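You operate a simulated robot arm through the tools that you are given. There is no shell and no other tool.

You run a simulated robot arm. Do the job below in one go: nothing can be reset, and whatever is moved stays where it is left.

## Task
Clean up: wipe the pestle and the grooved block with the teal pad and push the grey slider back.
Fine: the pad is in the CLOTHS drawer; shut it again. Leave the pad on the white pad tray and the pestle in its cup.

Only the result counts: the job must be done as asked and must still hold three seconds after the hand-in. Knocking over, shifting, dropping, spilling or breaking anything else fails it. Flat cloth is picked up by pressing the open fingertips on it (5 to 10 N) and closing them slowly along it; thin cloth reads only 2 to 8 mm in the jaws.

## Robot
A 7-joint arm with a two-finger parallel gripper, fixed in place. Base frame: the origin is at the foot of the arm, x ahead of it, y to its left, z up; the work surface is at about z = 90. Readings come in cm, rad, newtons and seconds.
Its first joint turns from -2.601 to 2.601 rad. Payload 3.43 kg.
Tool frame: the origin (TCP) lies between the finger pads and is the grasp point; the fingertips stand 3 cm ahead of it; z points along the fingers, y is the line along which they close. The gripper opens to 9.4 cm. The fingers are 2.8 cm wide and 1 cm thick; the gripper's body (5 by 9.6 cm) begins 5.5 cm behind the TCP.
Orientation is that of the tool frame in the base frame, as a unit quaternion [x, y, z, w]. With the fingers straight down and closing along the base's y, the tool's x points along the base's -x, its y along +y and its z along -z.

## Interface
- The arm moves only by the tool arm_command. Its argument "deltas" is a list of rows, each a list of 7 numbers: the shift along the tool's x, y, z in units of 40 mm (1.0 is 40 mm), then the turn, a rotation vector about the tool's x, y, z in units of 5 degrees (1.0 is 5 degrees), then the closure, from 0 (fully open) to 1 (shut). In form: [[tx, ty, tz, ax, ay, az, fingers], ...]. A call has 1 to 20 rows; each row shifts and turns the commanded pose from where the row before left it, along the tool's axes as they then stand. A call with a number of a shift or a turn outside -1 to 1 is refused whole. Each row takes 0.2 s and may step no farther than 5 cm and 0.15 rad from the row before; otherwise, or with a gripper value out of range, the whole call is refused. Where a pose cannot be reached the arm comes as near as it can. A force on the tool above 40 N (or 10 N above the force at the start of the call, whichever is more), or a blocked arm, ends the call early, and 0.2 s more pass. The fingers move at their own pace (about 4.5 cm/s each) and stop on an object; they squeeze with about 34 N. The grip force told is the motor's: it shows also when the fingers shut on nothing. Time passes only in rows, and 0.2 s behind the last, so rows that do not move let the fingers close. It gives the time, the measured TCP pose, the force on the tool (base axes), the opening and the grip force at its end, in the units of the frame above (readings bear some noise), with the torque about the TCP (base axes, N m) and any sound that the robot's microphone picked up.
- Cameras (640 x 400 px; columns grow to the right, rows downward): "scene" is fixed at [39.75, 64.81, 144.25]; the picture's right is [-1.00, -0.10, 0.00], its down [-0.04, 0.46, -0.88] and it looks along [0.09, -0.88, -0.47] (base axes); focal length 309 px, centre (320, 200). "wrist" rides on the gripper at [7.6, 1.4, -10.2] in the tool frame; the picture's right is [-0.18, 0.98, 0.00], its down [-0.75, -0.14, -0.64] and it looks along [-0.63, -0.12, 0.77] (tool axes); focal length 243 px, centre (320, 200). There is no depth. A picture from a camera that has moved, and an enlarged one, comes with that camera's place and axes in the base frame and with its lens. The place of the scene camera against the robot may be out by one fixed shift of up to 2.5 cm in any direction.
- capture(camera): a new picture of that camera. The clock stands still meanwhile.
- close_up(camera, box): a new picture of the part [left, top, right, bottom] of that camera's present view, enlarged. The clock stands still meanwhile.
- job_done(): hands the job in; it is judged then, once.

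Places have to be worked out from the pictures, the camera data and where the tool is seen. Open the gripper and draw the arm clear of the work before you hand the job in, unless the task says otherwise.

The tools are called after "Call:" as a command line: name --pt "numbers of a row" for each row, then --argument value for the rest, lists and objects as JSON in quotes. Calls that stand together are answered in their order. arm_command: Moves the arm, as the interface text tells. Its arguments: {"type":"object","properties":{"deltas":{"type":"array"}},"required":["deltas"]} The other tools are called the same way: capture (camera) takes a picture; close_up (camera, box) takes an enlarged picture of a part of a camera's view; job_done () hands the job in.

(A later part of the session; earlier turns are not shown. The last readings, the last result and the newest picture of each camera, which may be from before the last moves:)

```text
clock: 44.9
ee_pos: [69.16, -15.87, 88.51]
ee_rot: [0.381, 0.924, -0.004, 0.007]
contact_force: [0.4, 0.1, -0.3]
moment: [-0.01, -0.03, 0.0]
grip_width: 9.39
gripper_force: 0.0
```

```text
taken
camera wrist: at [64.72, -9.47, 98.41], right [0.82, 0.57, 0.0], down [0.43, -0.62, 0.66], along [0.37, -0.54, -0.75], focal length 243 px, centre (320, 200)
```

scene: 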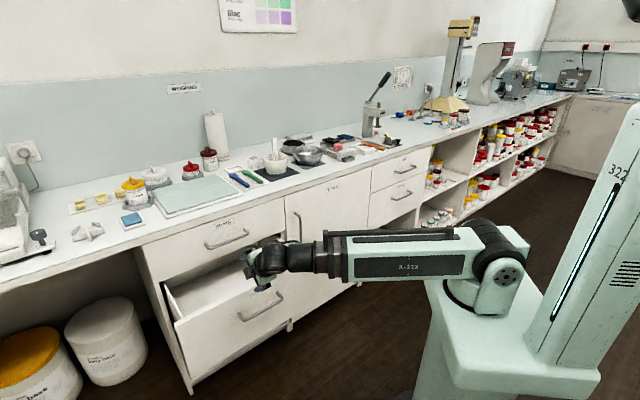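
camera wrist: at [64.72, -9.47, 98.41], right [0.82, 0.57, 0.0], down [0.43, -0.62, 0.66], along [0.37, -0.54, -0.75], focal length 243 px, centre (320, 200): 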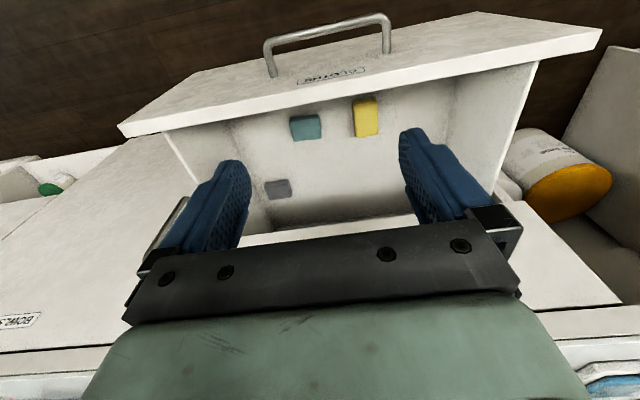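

Now the drawer interior is visible: teal pad at (305,127) in the picture, yellow pad beside it, grey block further back. I'll check arm posture in the scene view and zoom in on the pads.

Call:
capture --camera "scene"

Call:
close_up --camera "scene" --box '[150, 190, 350, 330]'

Call:
close_up --camera "wrist" --box '[240, 70, 410, 220]'

```text
taken
```

scene: 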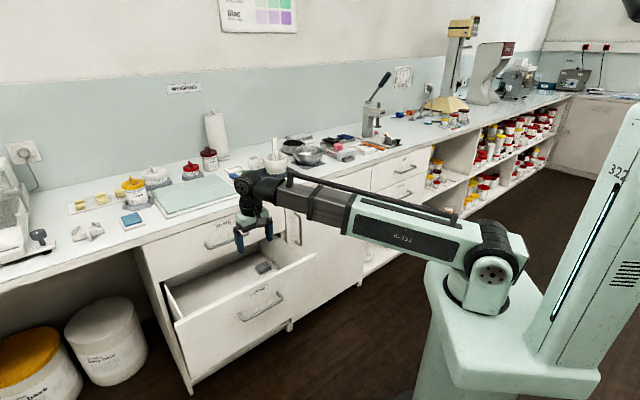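

```text
2.86 times, centred on (250, 260) of scene
camera zoom: at [39.75, 64.81, 144.25], right [-1.0, -0.1, 0.0], down [-0.04, 0.46, -0.88], along [0.09, -0.88, -0.47], focal length 884 px, centre (520, 29)
```

zoom: 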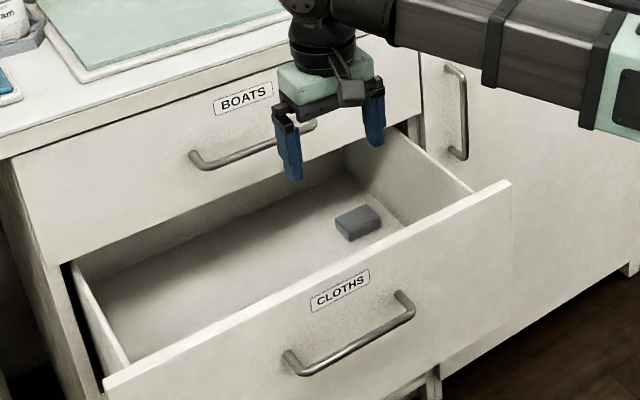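

```text
2.67 times, centred on (325, 145) of wrist
camera zoom: at [64.72, -9.47, 98.41], right [0.82, 0.57, 0.0], down [0.43, -0.62, 0.66], along [0.37, -0.54, -0.75], focal length 647 px, centre (307, 347)
```

zoom: 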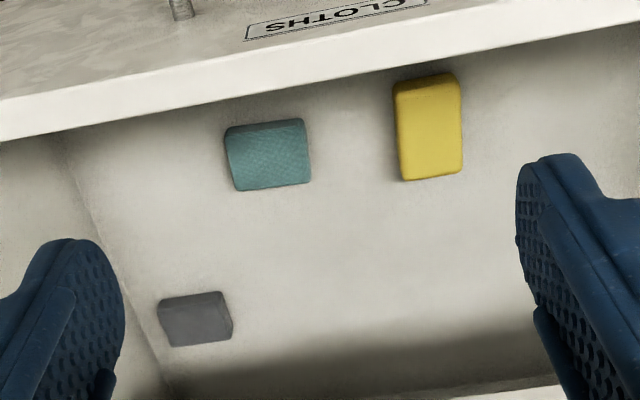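

The teal pad is a small sponge-like block (~6×5×2 cm) near the drawer front. I'll move above it to triangulate its position and height.

Call:
arm_command --pt "-0.7 -0.5 0 0 0 0 0" --pt "-0.7 -0.5 0 0 0 0 0" --pt "-0.7 -0.4 0 0 0 0 0"

Call:
capture --camera "wrist"

Call:
close_up --camera "wrist" --box '[240, 0, 410, 150]'

```text
clock: 45.7
ee_pos: [71.0, -25.81, 88.63]
ee_rot: [0.382, 0.924, -0.005, 0.008]
contact_force: [-0.1, -0.8, -0.1]
moment: [-0.04, 0.01, 0.01]
grip_width: 9.4
gripper_force: 0.1
```

```text
taken
camera wrist: at [66.5, -19.43, 98.56], right [0.82, 0.57, 0.0], down [0.43, -0.62, 0.66], along [0.37, -0.54, -0.75], focal length 243 px, centre (320, 200)
```

wrist: 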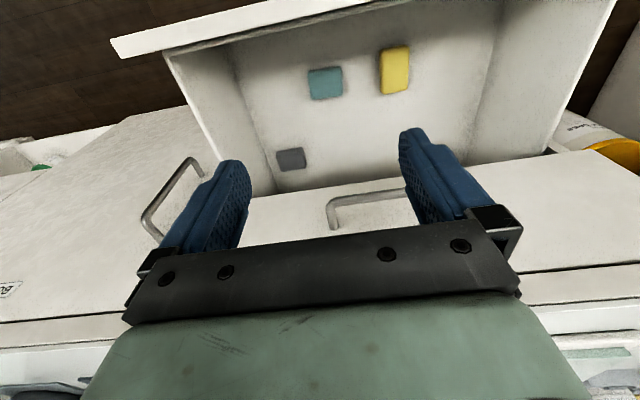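

```text
2.67 times, centred on (325, 75) of wrist
camera zoom: at [66.5, -19.43, 98.56], right [0.82, 0.57, 0.0], down [0.43, -0.62, 0.66], along [0.37, -0.54, -0.75], focal length 647 px, centre (307, 533)
```

zoom: 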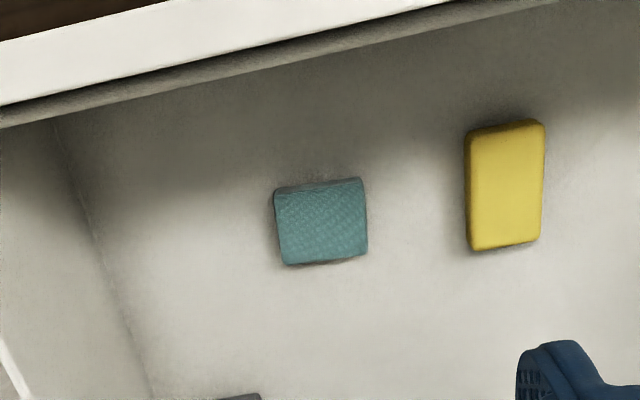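

The pad's top centre triangulates to (75.0,-30.1,48.8), size about 6.0×5.1 cm, aligned with the tool. Before descending I need to check the forearm's clearance over the drawer front, so I'll zoom in on the arm.

Call:
close_up --camera "scene" --box '[200, 150, 400, 290]'

Call:
capture --camera "scene"

```text
2.86 times, centred on (300, 220) of scene
camera zoom: at [39.75, 64.81, 144.25], right [-1.0, -0.1, 0.0], down [-0.04, 0.46, -0.88], along [0.09, -0.88, -0.47], focal length 884 px, centre (377, 143)
```

zoom: 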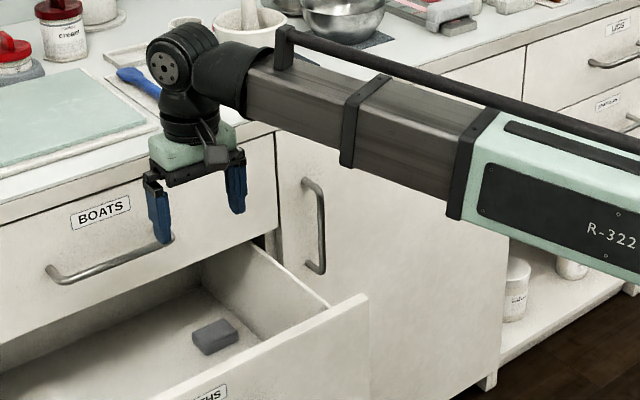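

```text
taken
```

scene: 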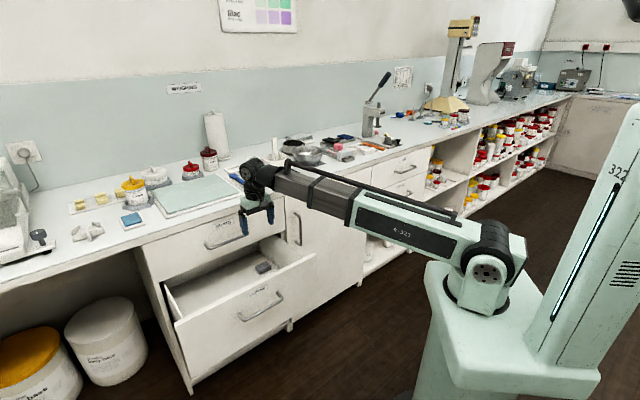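

The arm is a telescoping beam, and the forearm should clear the drawer front by 2–3 cm at pick height. I'll centre over the pad and descend partway to verify.

Call:
arm_command --pt "-0.74 -0.02 0 0 0 0 0" --pt "-0.74 -0.02 0 0 0 0.3 0" --pt "0 0 0.9 0 0 0 0" --pt "0 0 0.9 0 0 0 0" --pt "0 0 0.9 0 0 0 0" --pt "0 0 0.9 0 0 0 0" --pt "0 0 0.9 0 0 0 0" --pt "0 0 0.9 0 0 0 0" --pt "0 0 0.9 0 0 0 0"

Call:
capture --camera "wrist"

Call:
close_up --camera "scene" --box '[160, 170, 360, 310]'

```text
clock: 47.3
ee_pos: [75.45, -30.56, 72.14]
ee_rot: [0.393, 0.919, -0.005, 0.015]
contact_force: [-9.8, 6.2, 21.5]
moment: [-1.05, -1.27, -0.13]
grip_width: 9.41
gripper_force: 0.0
stopped in row 8: the force on the tool passed its limit at 82 N (the readings are from after the stop); the commanded pose is now the measured one
```

```text
taken
camera wrist: at [71.04, -23.93, 82.05], right [0.84, 0.54, 0.01], down [0.4, -0.63, 0.67], along [0.37, -0.55, -0.75], focal length 243 px, centre (320, 200)
```

wrist: 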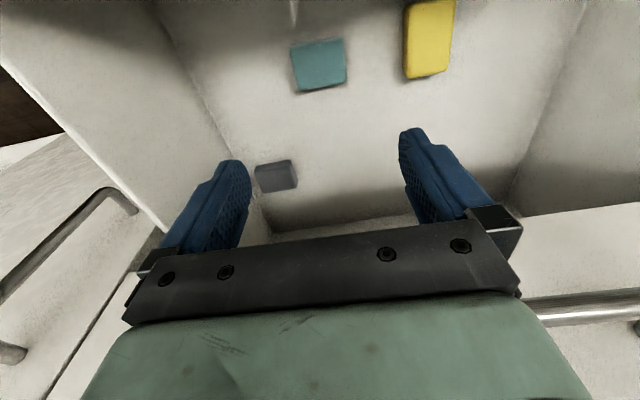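

```text
2.86 times, centred on (260, 240) of scene
camera zoom: at [39.75, 64.81, 144.25], right [-1.0, -0.1, 0.0], down [-0.04, 0.46, -0.88], along [0.09, -0.88, -0.47], focal length 884 px, centre (491, 86)
```

zoom: 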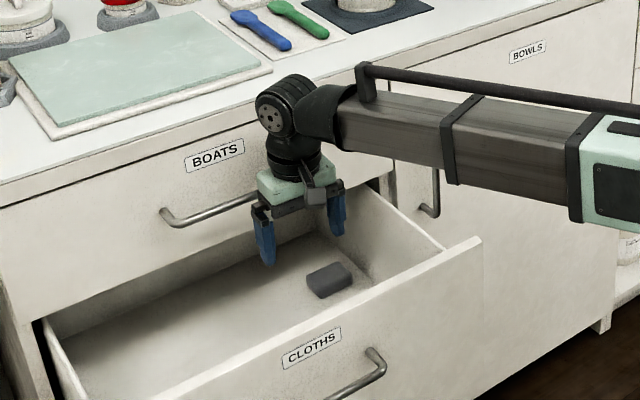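

The hand's body caught on the BOATS handle at z≈77, so I need the pad further out from under it. I'll lift, hook the fingertips inside the drawer front and pull it out about 10 cm more.

Call:
arm_command --pt "0 0 -0.7 0 0 0 0" --pt "0 0 -0.7 0 0 0 0" --pt "0 0 -0.6 0 0 0 0" --pt "0.76 0.34 0 0 0 0.3 0" --pt "0.76 0.34 0 0 0 -0.4 0" --pt "0.76 0.34 0 0 0 0 0"

Call:
capture --camera "wrist"

Call:
close_up --camera "scene" --box '[140, 170, 340, 310]'

```text
clock: 48.7
ee_pos: [72.23, -21.06, 79.67]
ee_rot: [0.39, 0.921, -0.006, 0.015]
contact_force: [-0.1, 0.8, -0.2]
moment: [-0.03, -0.01, 0.0]
grip_width: 9.4
gripper_force: 0.1
```

```text
taken
camera wrist: at [67.77, -14.56, 89.55], right [0.83, 0.55, 0.01], down [0.41, -0.63, 0.66], along [0.37, -0.55, -0.75], focal length 243 px, centre (320, 200)
```

wrist: 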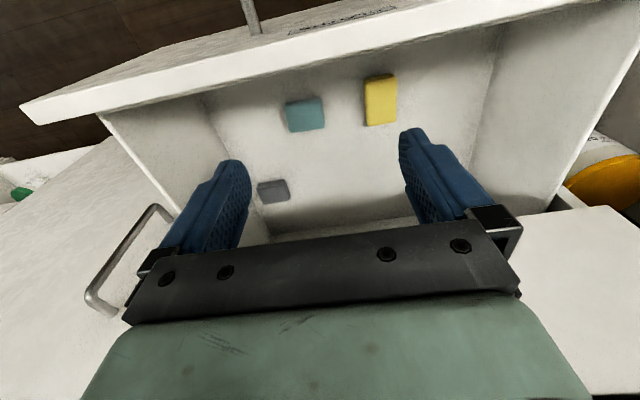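

```text
2.86 times, centred on (240, 240) of scene
camera zoom: at [39.75, 64.81, 144.25], right [-1.0, -0.1, 0.0], down [-0.04, 0.46, -0.88], along [0.09, -0.88, -0.47], focal length 884 px, centre (549, 86)
```

zoom: 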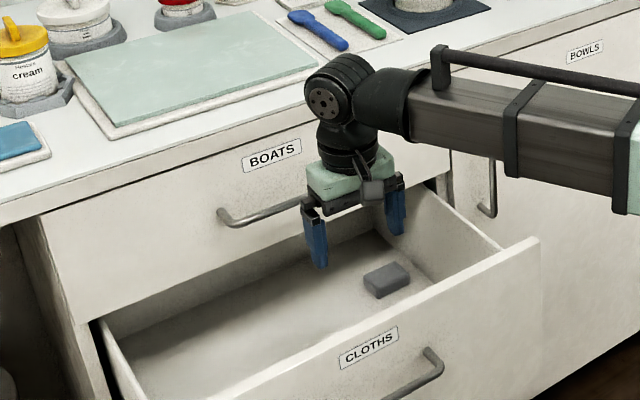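

I'm just behind the drawer front at depth 66. I'll shift slightly outward for clearance, then lower the fingertips about 5 cm below the panel's top edge.

Call:
arm_command --pt "-0.4 0 0 0 0 0 0" --pt "0 0 0.7 0 0 0 0" --pt "0 0 0.7 0 0 0 0" --pt "0 0 0.7 0 0 0 0" --pt "0 0 0.7 0 0 0 0" --pt "0 0 0.5 0 0 0 0"

Call:
capture --camera "wrist"

Call:
close_up --camera "scene" --box '[140, 190, 340, 330]'

```text
clock: 50.1
ee_pos: [73.58, -22.37, 66.52]
ee_rot: [0.39, 0.921, -0.006, 0.015]
contact_force: [-0.1, -0.3, 0.1]
moment: [-0.01, 0.05, -0.03]
grip_width: 9.41
gripper_force: 0.0
```

```text
taken
camera wrist: at [69.14, -15.86, 76.44], right [0.83, 0.55, 0.01], down [0.41, -0.63, 0.66], along [0.37, -0.55, -0.75], focal length 243 px, centre (320, 200)
```

wrist: 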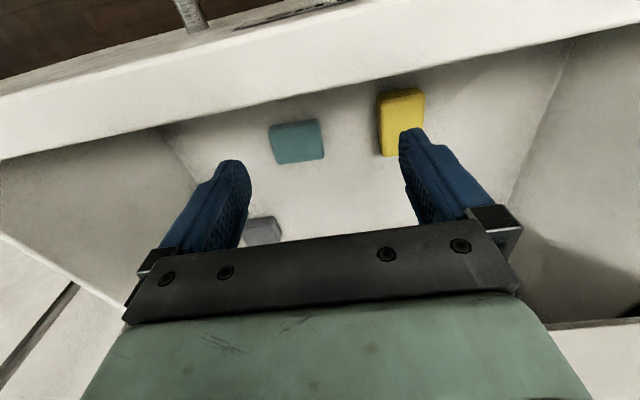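

```text
2.86 times, centred on (240, 260) of scene
camera zoom: at [39.75, 64.81, 144.25], right [-1.0, -0.1, 0.0], down [-0.04, 0.46, -0.88], along [0.09, -0.88, -0.47], focal length 884 px, centre (549, 29)
```

zoom: 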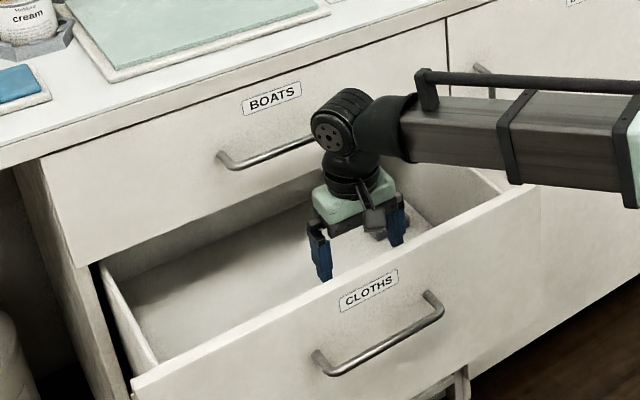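

Fingertips are inside the panel. I'll lower 1 cm more and pull inward slowly about 12 cm.

Call:
arm_command --pt "0 0 0.25 0 0 0 0" --pt "0.3 0 0 0 0 0 0" --pt "0.3 0 0 0 0 0 0" --pt "0.3 0 0 0 0 0 0" --pt "0.3 0 0 0 0 0 0" --pt "0.3 0 0 0 0 0 0" --pt "0.3 0 0 0 0 0 0" --pt "0.3 0 0 0 0 0 0" --pt "0.3 0 0 0 0 0 0" --pt "0.3 0 0 0 0 0 0" --pt "0.3 0 0 0 0 0 0"

Call:
capture --camera "wrist"

Call:
capture --camera "scene"

```text
clock: 52.5
ee_pos: [65.24, -13.77, 65.22]
ee_rot: [0.389, 0.921, -0.006, 0.014]
contact_force: [-0.8, -0.5, 0.0]
moment: [0.0, 0.01, -0.02]
grip_width: 9.38
gripper_force: 0.1
```

```text
taken
camera wrist: at [60.74, -7.27, 75.14], right [0.83, 0.55, 0.01], down [0.41, -0.63, 0.66], along [0.37, -0.55, -0.75], focal length 243 px, centre (320, 200)
```

wrist: 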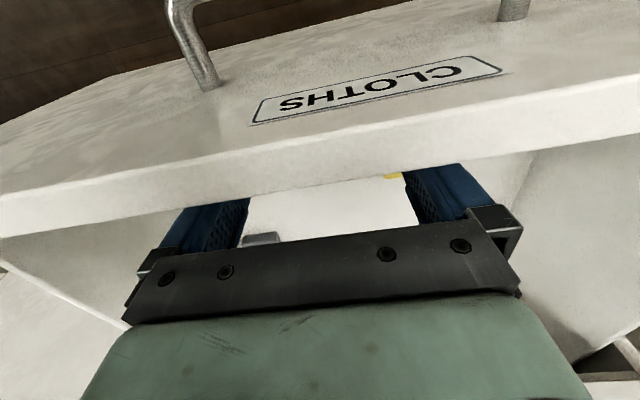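

```text
taken
```

scene: 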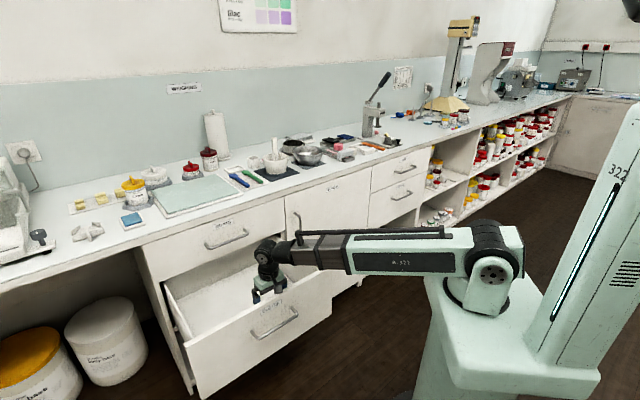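

The drawer is now about 32 cm out. I'll rise and re-locate the pad from above.

Call:
arm_command --pt "-0.2 0 -0.3 0 0 0 0" --pt "0 0 -0.8 0 0 0 0" --pt "0 0 -0.8 0 0 0 0" --pt "0 0 -0.8 0 0 0 0" --pt "0 0 -0.8 0 0 0 0" --pt "-0.7 -0.3 -0.2 0 0 -0.25 0" --pt "-0.7 -0.3 -0.2 0 0 0 0"

Call:
capture --camera "wrist"

Call:
close_up --camera "wrist" --box '[240, 0, 410, 150]'

```text
clock: 54.1
ee_pos: [67.76, -19.54, 80.88]
ee_rot: [0.38, 0.925, -0.005, 0.013]
contact_force: [-0.2, -0.3, -0.1]
moment: [-0.04, 0.0, 0.0]
grip_width: 9.42
gripper_force: 0.1
```

```text
taken
camera wrist: at [63.13, -13.12, 90.82], right [0.82, 0.57, 0.01], down [0.42, -0.62, 0.66], along [0.38, -0.54, -0.75], focal length 243 px, centre (320, 200)
```

wrist: 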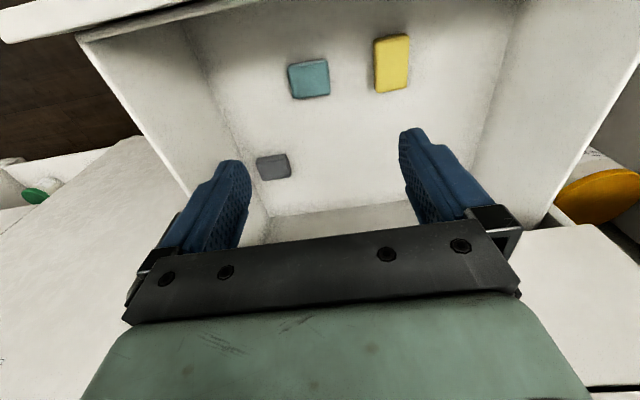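

```text
2.67 times, centred on (325, 75) of wrist
camera zoom: at [63.13, -13.12, 90.82], right [0.82, 0.57, 0.01], down [0.42, -0.62, 0.66], along [0.38, -0.54, -0.75], focal length 647 px, centre (307, 533)
```

zoom: 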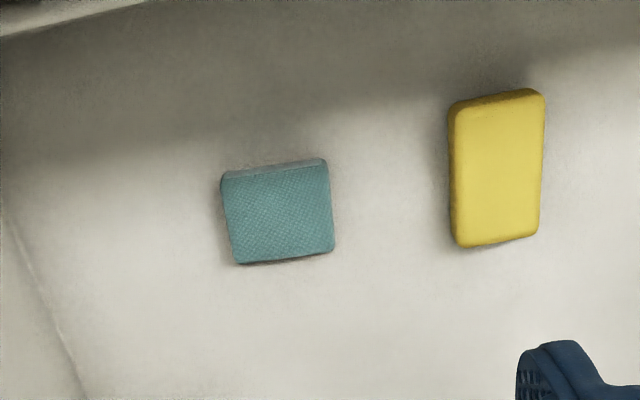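

The pad's top centre is now at about (68.6,-23.3), depth 65, clear of the BOATS handle. I'll centre over it, align yaw by 2.5° and descend to z≈58 first.

Call:
arm_command --pt "-0.81 -0.52 0 0 0 0.5 0" --pt "0 0 0.7 0 0 0 0" --pt "0 0 0.7 0 0 0 0" --pt "0 0 0.7 0 0 0 0" --pt "0 0 0.7 0 0 0 0" --pt "0 0 0.7 0 0 0 0" --pt "0 0 0.7 0 0 0 0" --pt "0 0 0.7 0 0 0 0" --pt "0 0 0.6 0 0 0 0"

Call:
capture --camera "wrist"

Call:
close_up --camera "scene" --box '[160, 200, 360, 340]'

```text
clock: 56.1
ee_pos: [69.14, -23.95, 58.77]
ee_rot: [0.399, 0.917, -0.005, 0.015]
contact_force: [0.8, 0.5, 0.3]
moment: [-0.03, 0.03, 0.0]
grip_width: 9.4
gripper_force: 0.0
```

```text
taken
camera wrist: at [64.78, -17.31, 68.87], right [0.85, 0.53, 0.01], down [0.39, -0.64, 0.66], along [0.36, -0.56, -0.75], focal length 243 px, centre (320, 200)
```

wrist: 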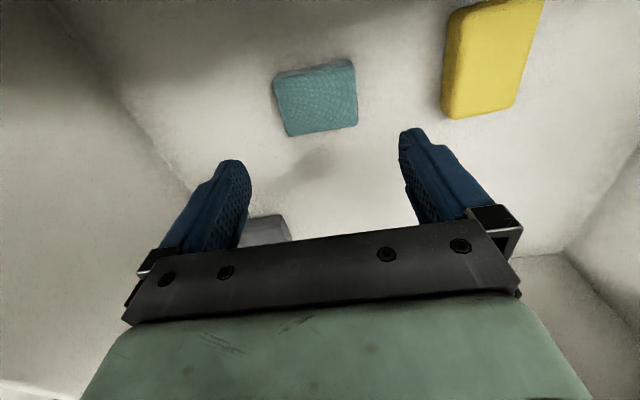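

```text
2.86 times, centred on (260, 270) of scene
camera zoom: at [39.75, 64.81, 144.25], right [-1.0, -0.1, 0.0], down [-0.04, 0.46, -0.88], along [0.09, -0.88, -0.47], focal length 884 px, centre (491, 0)
```

zoom: 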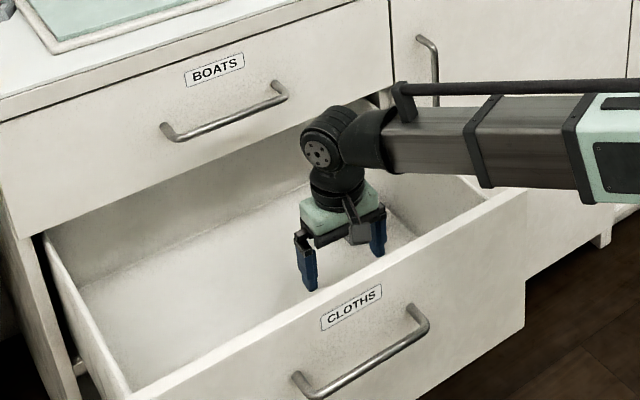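

The pad position is confirmed at (68.7,-23.3). I'll fine-centre, descend to z≈50.6 so the fingertips straddle the pad just above the drawer floor, and close gently.

Call:
arm_command --pt "0.19 0.03 0.5 0 0 0 0" --pt "0 0 0.6 0 0 0 0" --pt "0 0 0.5 0 0 0 0" --pt "0 0 0.44 0 0 0 0" --pt "0 0 0 0 0 0 0" --pt "0 0 0 0 0 0 0.3" --pt "0 0 0 0 0 0 0.4" --pt "0 0 0 0 0 0 0.45" --pt "0 0 0 0 0 0 0.45"

Call:
capture --camera "wrist"

```text
clock: 58.1
ee_pos: [68.87, -23.49, 50.76]
ee_rot: [0.399, 0.917, -0.005, 0.014]
contact_force: [-0.5, -0.2, 0.0]
moment: [0.0, 0.0, -0.02]
grip_width: 6.34
gripper_force: 33.7
```

```text
taken
camera wrist: at [64.48, -16.85, 60.69], right [0.85, 0.53, 0.01], down [0.39, -0.64, 0.66], along [0.36, -0.56, -0.75], focal length 243 px, centre (320, 200)
```

wrist: 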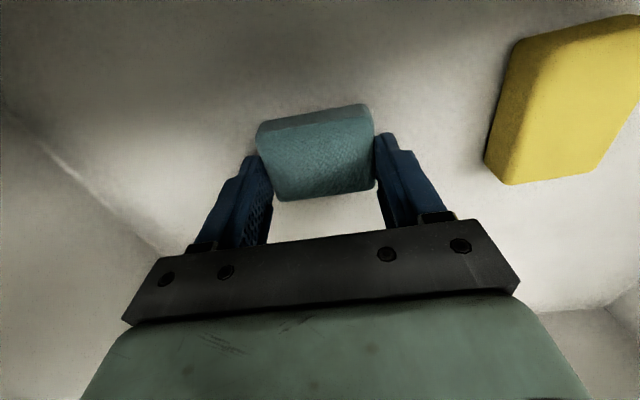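

The pad is held firmly (6.34 cm wide, 34 N). I'll lift it straight up out of the drawer.

Call:
arm_command --pt "0 0 -0.3 0 0 0 0.6" --pt "0 0 -0.5 0 0 0 0.6" --pt "0 0 -0.8 0 0 0 0.6" --pt "0 0 -0.8 0 0 0 0.6" --pt "0 0 -0.8 0 0 0 0.6" --pt "0 0 -0.8 0 0 0 0.6" --pt "0 0 -0.8 0 0 0 0.6" --pt "0 0 -0.8 0 0 0 0.6" --pt "0 0 -0.8 0 0 0 0.6" --pt "0 0 -0.8 0 0 0 0.6" --pt "0 0 -0.8 0 0 0 0.6" --pt "0 0 -0.8 0 0 0 0.6" --pt "0 0 -0.8 0 0 0 0.6" --pt "0 0 -0.8 0 0 0 0.6" --pt "0 0 -0.8 0 0 0 0.6"

Call:
capture --camera "wrist"

Call:
capture --camera "scene"

```text
clock: 61.3
ee_pos: [67.79, -22.64, 95.67]
ee_rot: [0.399, 0.917, -0.004, 0.014]
contact_force: [0.0, 0.3, -0.4]
moment: [0.03, -0.02, 0.02]
grip_width: 6.33
gripper_force: 34.0
```

```text
taken
camera wrist: at [63.44, -15.97, 105.69], right [0.85, 0.53, 0.01], down [0.39, -0.64, 0.66], along [0.36, -0.56, -0.75], focal length 243 px, centre (320, 200)
```

wrist: 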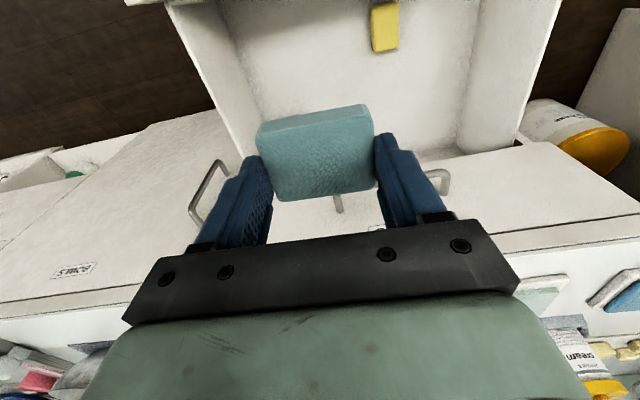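

```text
taken
```

scene: 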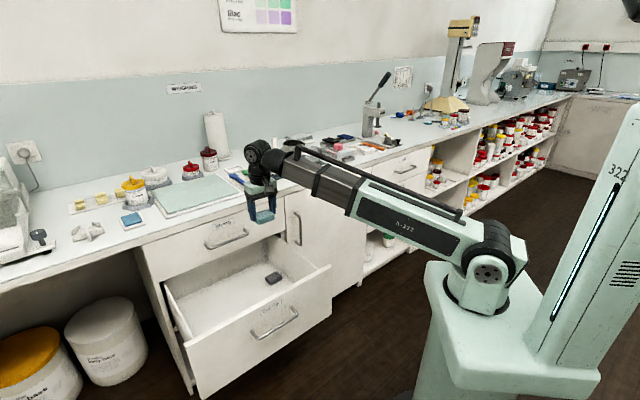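

The pad is held level. I'll carry it along the front edge to a free spot in front of the bowl mat near (51,-74), staying high, and look at the mortar from there.

Call:
arm_command --pt "-0.2 -0.7 -0.6 0 0 0 0.6" --pt "-0.2 -0.7 -0.6 0 0 0 0.6" --pt "-0.3 -0.8 -0.4 0 0 0 0.6" --pt "-0.4 -0.8 -0.3 0 0 0 0.6" --pt "-0.4 -0.8 -0.3 0 0 0 0.6" --pt "-0.5 -0.8 -0.3 0 0 0 0.6" --pt "-0.5 -0.8 -0.3 0 0 0 0.6" --pt "-0.5 -0.8 -0.3 0 0 0 0.6" --pt "-0.5 -0.8 -0.3 0 0 0 0.6" --pt "-0.5 -0.8 -0.3 0 0 0 0.6" --pt "-0.5 -0.8 -0.2 0 0 0 0.6" --pt "-0.5 -0.8 -0.2 0 0 0 0.6" --pt "-0.5 -0.8 0 0 0 0 0.6" --pt "-0.5 -0.8 0 0 0 0 0.6" --pt "-0.4 -0.8 0 0 0 -0.5 0.6"

Call:
capture --camera "wrist"

Call:
close_up --camera "wrist" --box '[400, 60, 640, 210]'

```text
clock: 64.5
ee_pos: [50.17, -73.24, 112.63]
ee_rot: [0.379, 0.925, -0.006, 0.015]
contact_force: [0.3, 0.1, 0.5]
moment: [-0.04, 0.05, 0.03]
grip_width: 6.35
gripper_force: 33.9
```

```text
taken
camera wrist: at [45.52, -66.77, 122.55], right [0.82, 0.57, 0.01], down [0.42, -0.62, 0.66], along [0.38, -0.54, -0.75], focal length 243 px, centre (320, 200)
```

wrist: 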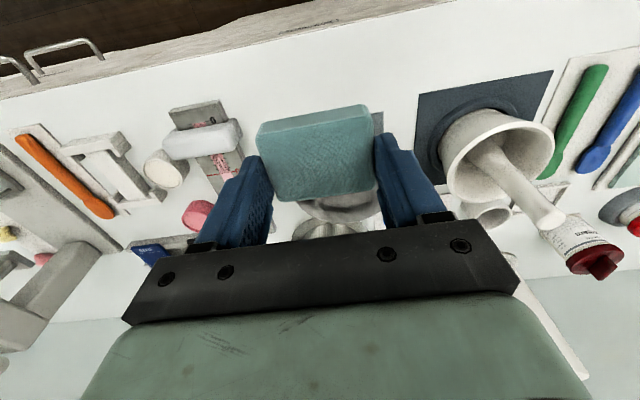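

```text
2.67 times, centred on (520, 135) of wrist
camera zoom: at [45.52, -66.77, 122.55], right [0.82, 0.57, 0.01], down [0.42, -0.62, 0.66], along [0.38, -0.54, -0.75], focal length 647 px, centre (-213, 373)
```

zoom: 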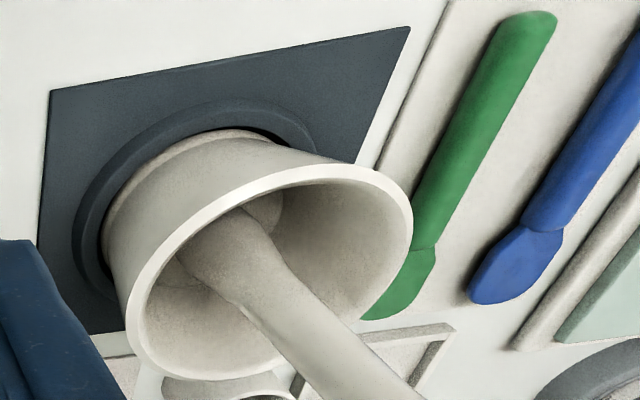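

The spot beneath (depth 87) is clear bench. I'll shift 1.5 cm outward and lower the pad to just above the surface.

Call:
arm_command --pt "-0.38 0 0.6 0 0 0 0.6" --pt "0 0 0.8 0 0 0 0.6" --pt "0 0 0.8 0 0 0 0.6" --pt "0 0 0.8 0 0 0 0.6" --pt "0 0 0.7 0 0 0 0.6" --pt "0 0 0.5 0 0 0 0.6" --pt "0 0 0.15 0 0 0 0.6" --pt "0 0 0.1 0 0 0 0.6"

Call:
capture --camera "wrist"

Call:
close_up --camera "scene" --box '[240, 110, 400, 220]'

```text
clock: 66.3
ee_pos: [51.58, -74.43, 94.93]
ee_rot: [0.38, 0.925, -0.006, 0.015]
contact_force: [1.0, -0.4, -0.4]
moment: [-0.02, 0.01, 0.01]
grip_width: 6.32
gripper_force: 33.8
```

```text
taken
camera wrist: at [46.98, -68.07, 104.89], right [0.82, 0.57, 0.01], down [0.42, -0.62, 0.66], along [0.38, -0.54, -0.75], focal length 243 px, centre (320, 200)
```

wrist: 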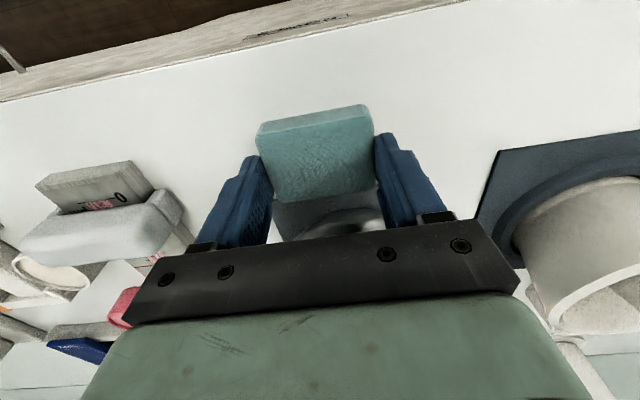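

```text
3.64 times, centred on (320, 165) of scene
camera zoom: at [39.75, 64.81, 144.25], right [-1.0, -0.1, 0.0], down [-0.04, 0.46, -0.88], along [0.09, -0.88, -0.47], focal length 1124 px, centre (320, 327)
```

zoom: 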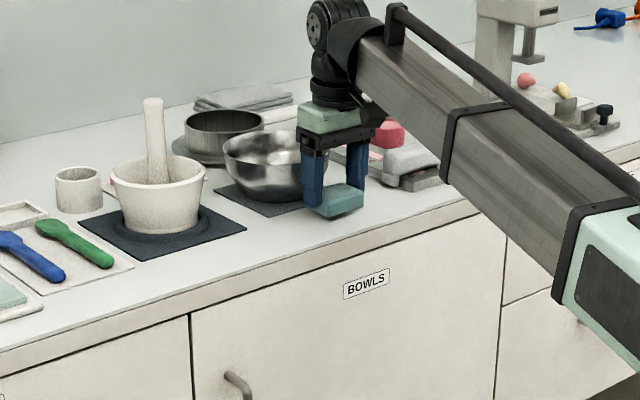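

The pad is just above the bench. I'll lower in 2 mm steps until I feel contact.

Call:
arm_command --pt "0 0 0.06 0 0 0 0.6" --pt "0 0 0.06 0 0 0 0.6" --pt "0 0 0.06 0 0 0 0.6" --pt "0 0 0 0 0 0 0.6"

```text
clock: 67.3
ee_pos: [51.55, -74.41, 94.23]
ee_rot: [0.38, 0.925, -0.005, 0.014]
contact_force: [0.9, 1.1, 0.3]
moment: [-0.04, 0.01, -0.01]
grip_width: 6.33
gripper_force: 34.2
```

Call:
arm_command --pt "0 0 0.05 0 0 0 0.6" --pt "0 0 0.05 0 0 0 0.6" --pt "0 0 0 0 0 0 0.6"

```text
clock: 68.1
ee_pos: [51.59, -74.51, 94.05]
ee_rot: [0.378, 0.926, -0.005, 0.015]
contact_force: [-0.7, -0.3, 31.3]
moment: [0.1, 0.21, 0.03]
grip_width: 6.32
gripper_force: 33.6
```

Contact: 31 N upward at TCP z=94.05, so the pad rests on the bench. I'll ease off, open the fingers and rise.

Call:
arm_command --pt "0 0 -0.04 0 0 0 0.6" --pt "0 0 0 0 0 0 0.3" --pt "0 0 0 0 0 0 0.1" --pt "0 0 0 0 0 0 0" --pt "0 0 -0.4 0 0 0 0" --pt "0 0 -0.8 0 0 0 0" --pt "0 0 -0.8 0 0 0 0" --pt "0 0 -0.8 0 0 0 0" --pt "0 0 -0.8 0 0 0 0" --pt "0 0 -0.8 0 0 0 0"

Call:
capture --camera "wrist"

Call:
close_up --camera "wrist" --box '[230, 20, 410, 150]'

```text
clock: 70.3
ee_pos: [51.31, -74.43, 111.57]
ee_rot: [0.38, 0.925, -0.005, 0.014]
contact_force: [1.2, -1.0, -0.1]
moment: [0.03, 0.02, 0.02]
grip_width: 9.41
gripper_force: 0.0
```

```text
taken
camera wrist: at [46.71, -67.85, 121.39], right [0.82, 0.57, 0.01], down [0.42, -0.62, 0.66], along [0.38, -0.54, -0.75], focal length 243 px, centre (320, 200)
```

wrist: 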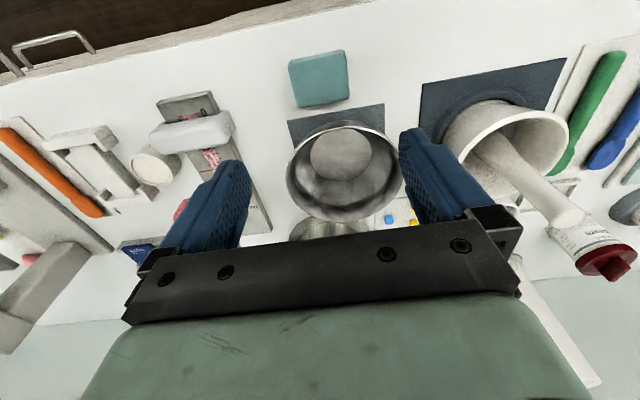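

```text
3.08 times, centred on (320, 85) of wrist
camera zoom: at [46.71, -67.85, 121.39], right [0.82, 0.57, 0.01], down [0.42, -0.62, 0.66], along [0.38, -0.54, -0.75], focal length 746 px, centre (320, 554)
```

zoom: 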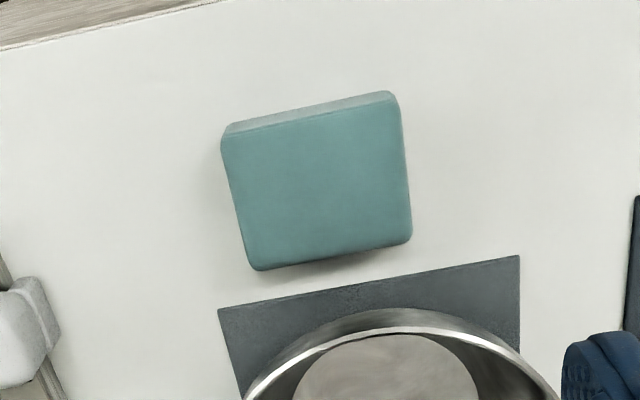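

The pad sits safely on the bench. Next I'll close the drawer; first I travel back along the front of the bench to above the open drawer.

Call:
arm_command --pt "0.53 0.76 0.2 0 0 0 0" --pt "0.53 0.76 0.2 0 0 0 0" --pt "0.53 0.76 0.2 0 0 0 0" --pt "0.53 0.76 0.25 0 0 0 0" --pt "0.53 0.76 0.25 0 0 0 0" --pt "0.53 0.76 0.25 0 0 0 0" --pt "0.53 0.76 0.25 0 0 0 0.5" --pt "0.27 0.8 0.3 0 0 0 1" --pt "0.27 0.8 0.3 0 0 0 1" --pt "0.27 0.8 0.3 0 0 0 1" --pt "0.27 0.8 0.3 0 0 0 1" --pt "0.27 0.8 0.3 0 0 0 1" --pt "0.27 0.8 0.3 0 0 0 1" --pt "0.27 0.8 0.3 0 0 0 1" --pt "0.27 0.8 0.3 0 0 0 1" --pt "0.27 0.8 0.3 0 0 0 1" --pt "0.27 0.8 0.3 0 0 0 1" --pt "0.27 0.8 0.3 0 0 0 1"

Call:
capture --camera "wrist"

```text
clock: 74.1
ee_pos: [72.59, -15.43, 91.17]
ee_rot: [0.38, 0.925, -0.005, 0.014]
contact_force: [-0.2, 0.1, -0.2]
moment: [0.02, 0.01, 0.0]
grip_width: 0.0
gripper_force: 33.3
```

```text
taken
camera wrist: at [67.93, -9.03, 101.18], right [0.82, 0.57, 0.01], down [0.42, -0.62, 0.66], along [0.38, -0.54, -0.75], focal length 243 px, centre (320, 200)
```

wrist: 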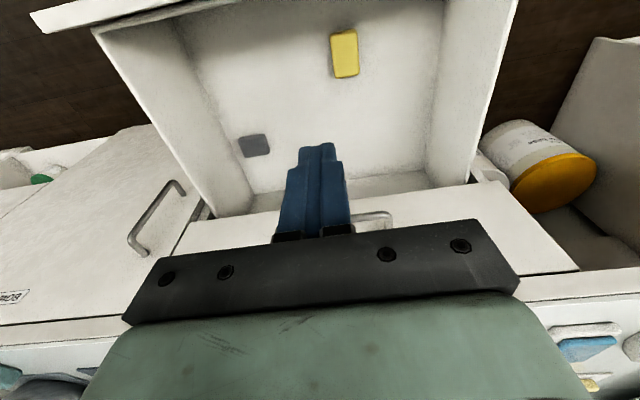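

I'm above the drawer with fingers shut. I'll move out in front of the drawer face, tilt the fingers 60° outward at a safe height, and check reach.

Call:
arm_command --pt "0.7 0 0.46 0 0 0 1" --pt "0.7 0 0.46 0 0 0 1" --pt "0.7 0 0.46 0 0 0 1" --pt "0.7 0 0.46 0 0 0 1" --pt "0.7 0 0.46 0 0 0 1" --pt "0.7 0 0.46 0 0 0 1" --pt "0 0 0 0 -1 0 1" --pt "0 0 0 0 -1 0 1" --pt "0 0 0 0 -1 0 1" --pt "0 0 0 0 -1 0 1" --pt "0 0 0 0 -1 0 1" --pt "0 0 0 0 -1 0 1" --pt "0 0 0 0 -1 0 1" --pt "0 0 0 0 -1 0 1" --pt "0 0 0 0 -1 0 1" --pt "0 0 0 0 -1 0 1" --pt "0 0 0 0 -1 0 1" --pt "0 0 0 0 -1 0 1"

Call:
capture --camera "wrist"

Call:
capture --camera "scene"

```text
clock: 77.9
ee_pos: [66.27, -3.44, 79.11]
ee_rot: [0.326, 0.793, -0.195, 0.476]
contact_force: [0.7, -0.1, -0.4]
moment: [0.01, 0.02, -0.02]
grip_width: 0.0
gripper_force: 33.1
out of reach, approached as far as the arm can: row 10, 11, 12, 13, 14, 15, 16, 17
```

```text
taken
camera wrist: at [58.31, 6.29, 77.15], right [0.75, 0.64, 0.16], down [-0.25, 0.05, 0.97], along [0.61, -0.77, 0.19], focal length 243 px, centre (320, 200)
```

wrist: 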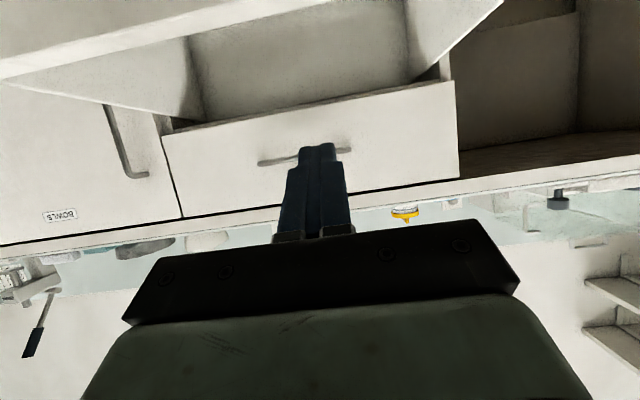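

```text
taken
```

scene: 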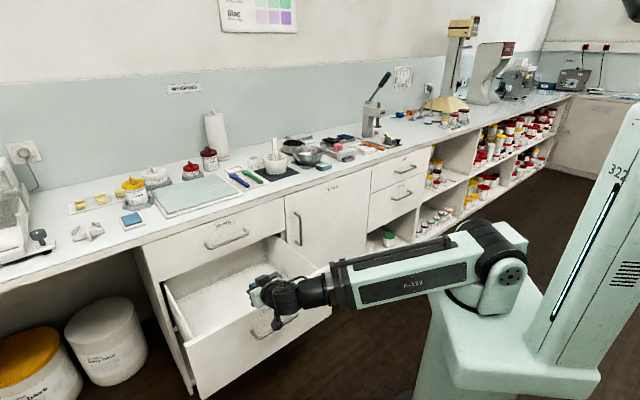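

At 60° tilt the arm is at its minimum extension and can't come in front of the drawer. I'll reduce the tilt to ~30°, move inward in front of the face and lower to push height (above the handle bar).

Call:
arm_command --pt "0 0 0 0 1 0 1" --pt "0 0 0 0 1 0 1" --pt "0 0 0 0 1 0 1" --pt "0 0 0 0 1 0 1" --pt "0 0 0 0 1 0 1" --pt "0 0 0 0 1 0 1" --pt "0.48 -0.44 -0.3 0 0 0 1" --pt "0.48 -0.44 -0.3 0 0 0 1"

Call:
capture --camera "wrist"

Call:
close_up --camera "scene" --box '[160, 220, 360, 360]'

```text
clock: 79.7
ee_pos: [62.94, -3.01, 79.03]
ee_rot: [0.366, 0.89, -0.103, 0.253]
contact_force: [-0.8, 0.8, 0.2]
moment: [-0.01, 0.0, 0.04]
grip_width: 0.02
gripper_force: 33.3
out of reach, approached as far as the arm can: row 8
```

```text
taken
camera wrist: at [55.53, 6.27, 83.66], right [0.8, 0.59, 0.1], down [0.12, -0.31, 0.94], along [0.58, -0.74, -0.32], focal length 243 px, centre (320, 200)
```

wrist: 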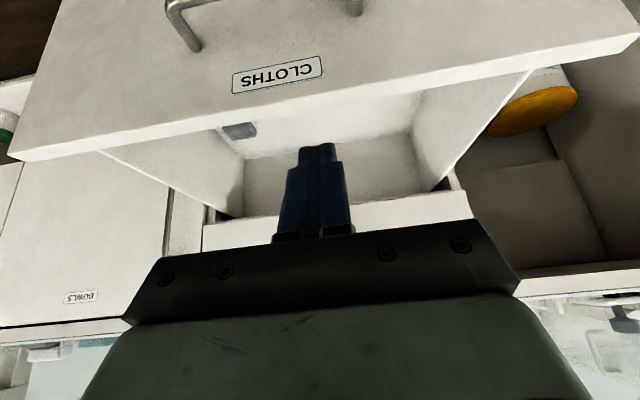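

```text
2.86 times, centred on (260, 290) of scene
camera zoom: at [39.75, 64.81, 144.25], right [-1.0, -0.1, 0.0], down [-0.04, 0.46, -0.88], along [0.09, -0.88, -0.47], focal length 884 px, centre (491, -57)
```

zoom: 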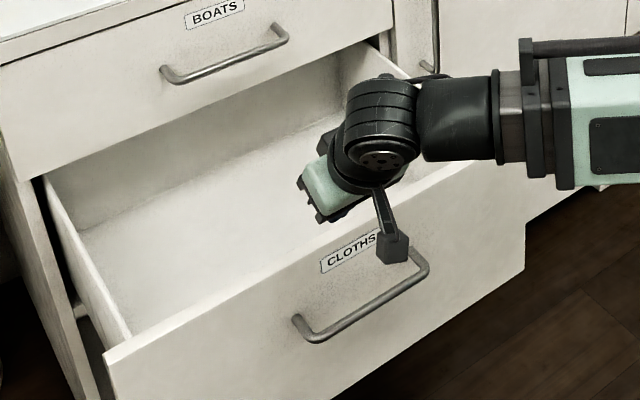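

The fingertips are in front of the panel (depth ≈48 vs face ≈52). I'll lower straight down to push height, about z=64 at the tips.

Call:
arm_command --pt "0.41 -0.1 0.66 0 0 0 1" --pt "0.41 -0.1 0.66 0 0 0 1" --pt "0.41 -0.1 0.66 0 0 0 1" --pt "0.41 -0.1 0.66 0 0 0 1"

Call:
capture --camera "wrist"

Call:
close_up --camera "scene" --box '[160, 220, 360, 360]'

```text
clock: 80.7
ee_pos: [61.57, -3.76, 66.64]
ee_rot: [0.365, 0.89, -0.103, 0.254]
contact_force: [-0.3, -0.4, -1.1]
moment: [0.01, -0.02, 0.01]
grip_width: 0.01
gripper_force: 33.4
```

```text
taken
camera wrist: at [54.22, 5.35, 71.19], right [0.8, 0.59, 0.1], down [0.11, -0.31, 0.94], along [0.59, -0.74, -0.32], focal length 243 px, centre (320, 200)
```

wrist: 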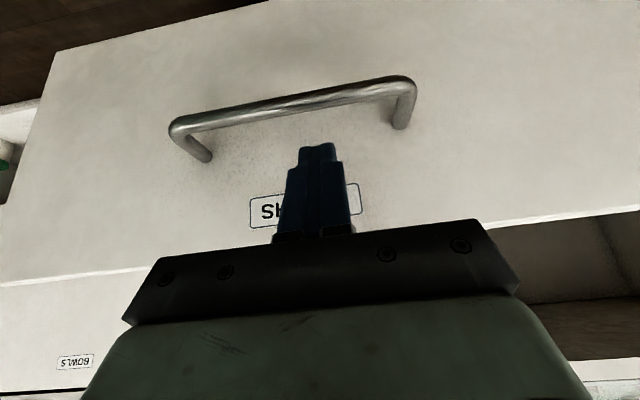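

```text
2.86 times, centred on (260, 290) of scene
camera zoom: at [39.75, 64.81, 144.25], right [-1.0, -0.1, 0.0], down [-0.04, 0.46, -0.88], along [0.09, -0.88, -0.47], focal length 884 px, centre (491, -57)
```

zoom: 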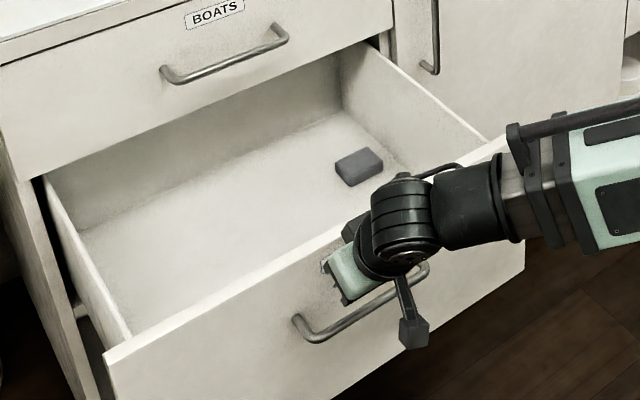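

The fingertips hang just above the handle bar, in front of the panel. I'll push outward 20 cm to close the drawer most of the way.

Call:
arm_command --pt "-0.34 0 0.21 0 0 0 1" --pt "-0.34 0 0.21 0 0 0 1" --pt "-0.34 0 0.21 0 0 0 1" --pt "-0.426 0 0.262 0 0 0 1" --pt "-0.426 0 0.262 0 0 0 1" --pt "-0.426 0 0.262 0 0 0 1" --pt "-0.426 0 0.262 0 0 0 1" --pt "-0.426 0 0.262 0 0 0 1" --pt "-0.426 0 0.262 0 0 0 1" --pt "-0.426 0 0.262 0 0 0 1" --pt "-0.426 0 0.262 0 0 0 1"

Call:
capture --camera "wrist"

Call:
capture --camera "scene"

```text
clock: 83.1
ee_pos: [76.52, -18.5, 66.78]
ee_rot: [0.366, 0.89, -0.103, 0.252]
contact_force: [0.6, -0.4, -0.8]
moment: [0.01, -0.02, -0.06]
grip_width: 0.01
gripper_force: 33.3
```

```text
taken
camera wrist: at [69.12, -9.3, 71.37], right [0.8, 0.59, 0.1], down [0.12, -0.31, 0.94], along [0.59, -0.74, -0.32], focal length 243 px, centre (320, 200)
```

wrist: 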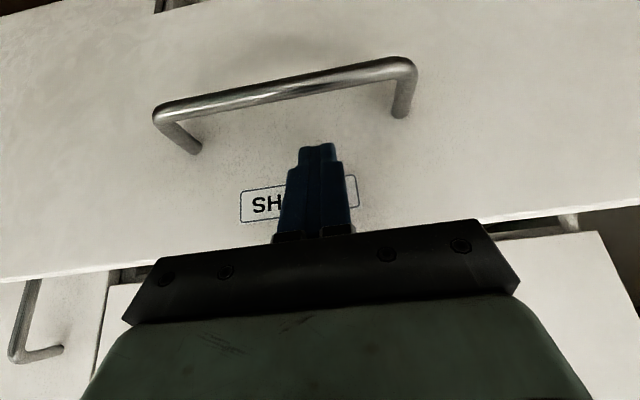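

```text
taken
```

scene: 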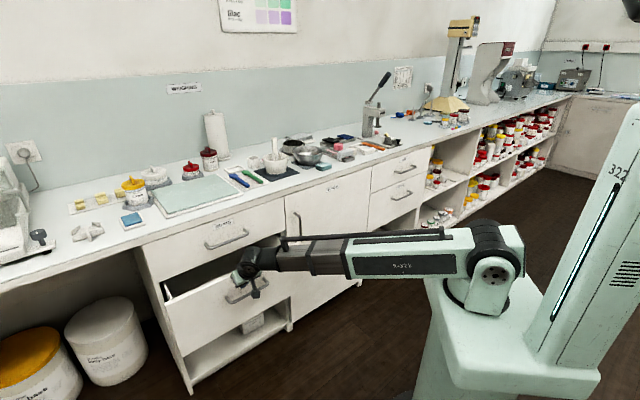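

The drawer is about two-thirds closed. I'll back off 3 cm, tilt further to ~60° (to stay clear of the BOATS handle), then push it the rest of the way.

Call:
arm_command --pt "0.64 0 -0.39 0 0 0 1" --pt "0 0 0 0 -1 0 1" --pt "0 0 0 0 -1 0 1" --pt "0 0 0 0 -1 0 1" --pt "0 0 0 0 -1 0 1" --pt "0 0 0 0 -1 0 1" --pt "0 0 0 0 -1 0 1" --pt "0.26 0 0.15 0 0 0 1" --pt "-0.2 0 0.346 0 0 0 1" --pt "-0.2 0 0.346 0 0 0 1" --pt "-0.2 0 0.346 0 0 0 1" --pt "-0.2 0 0.346 0 0 0 1" --pt "-0.2 0 0.346 0 0 0 1" --pt "-0.2 0 0.346 0 0 0 1"

Call:
capture --camera "wrist"

Call:
close_up --camera "scene" --box '[140, 200, 340, 340]'

```text
clock: 86.1
ee_pos: [81.32, -23.27, 65.92]
ee_rot: [0.326, 0.794, -0.194, 0.475]
contact_force: [0.2, -0.6, 0.3]
moment: [-0.01, 0.03, -0.01]
grip_width: 0.0
gripper_force: 33.3
```

```text
taken
camera wrist: at [73.39, -13.46, 63.88], right [0.75, 0.64, 0.16], down [-0.25, 0.05, 0.97], along [0.61, -0.77, 0.19], focal length 243 px, centre (320, 200)
```

wrist: 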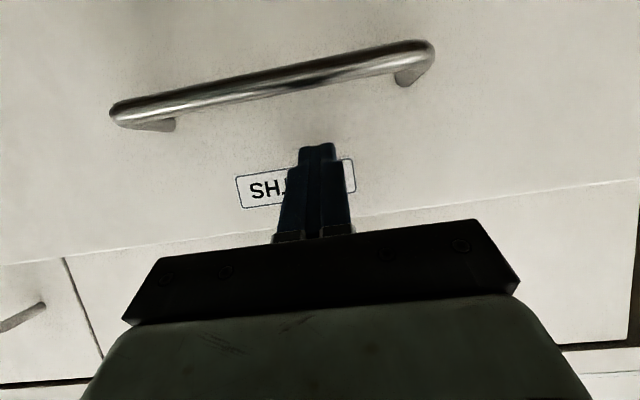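

```text
2.86 times, centred on (240, 270) of scene
camera zoom: at [39.75, 64.81, 144.25], right [-1.0, -0.1, 0.0], down [-0.04, 0.46, -0.88], along [0.09, -0.88, -0.47], focal length 884 px, centre (549, 0)
```

zoom: 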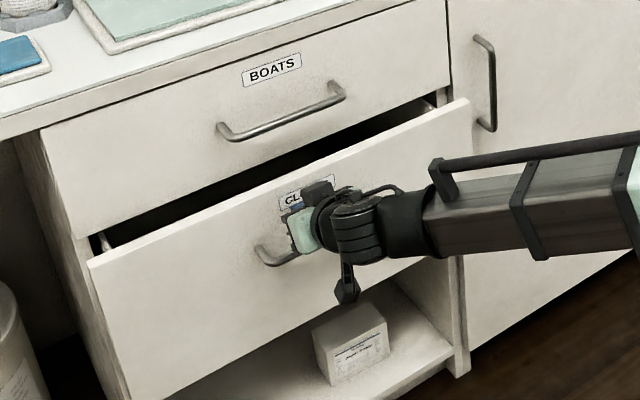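

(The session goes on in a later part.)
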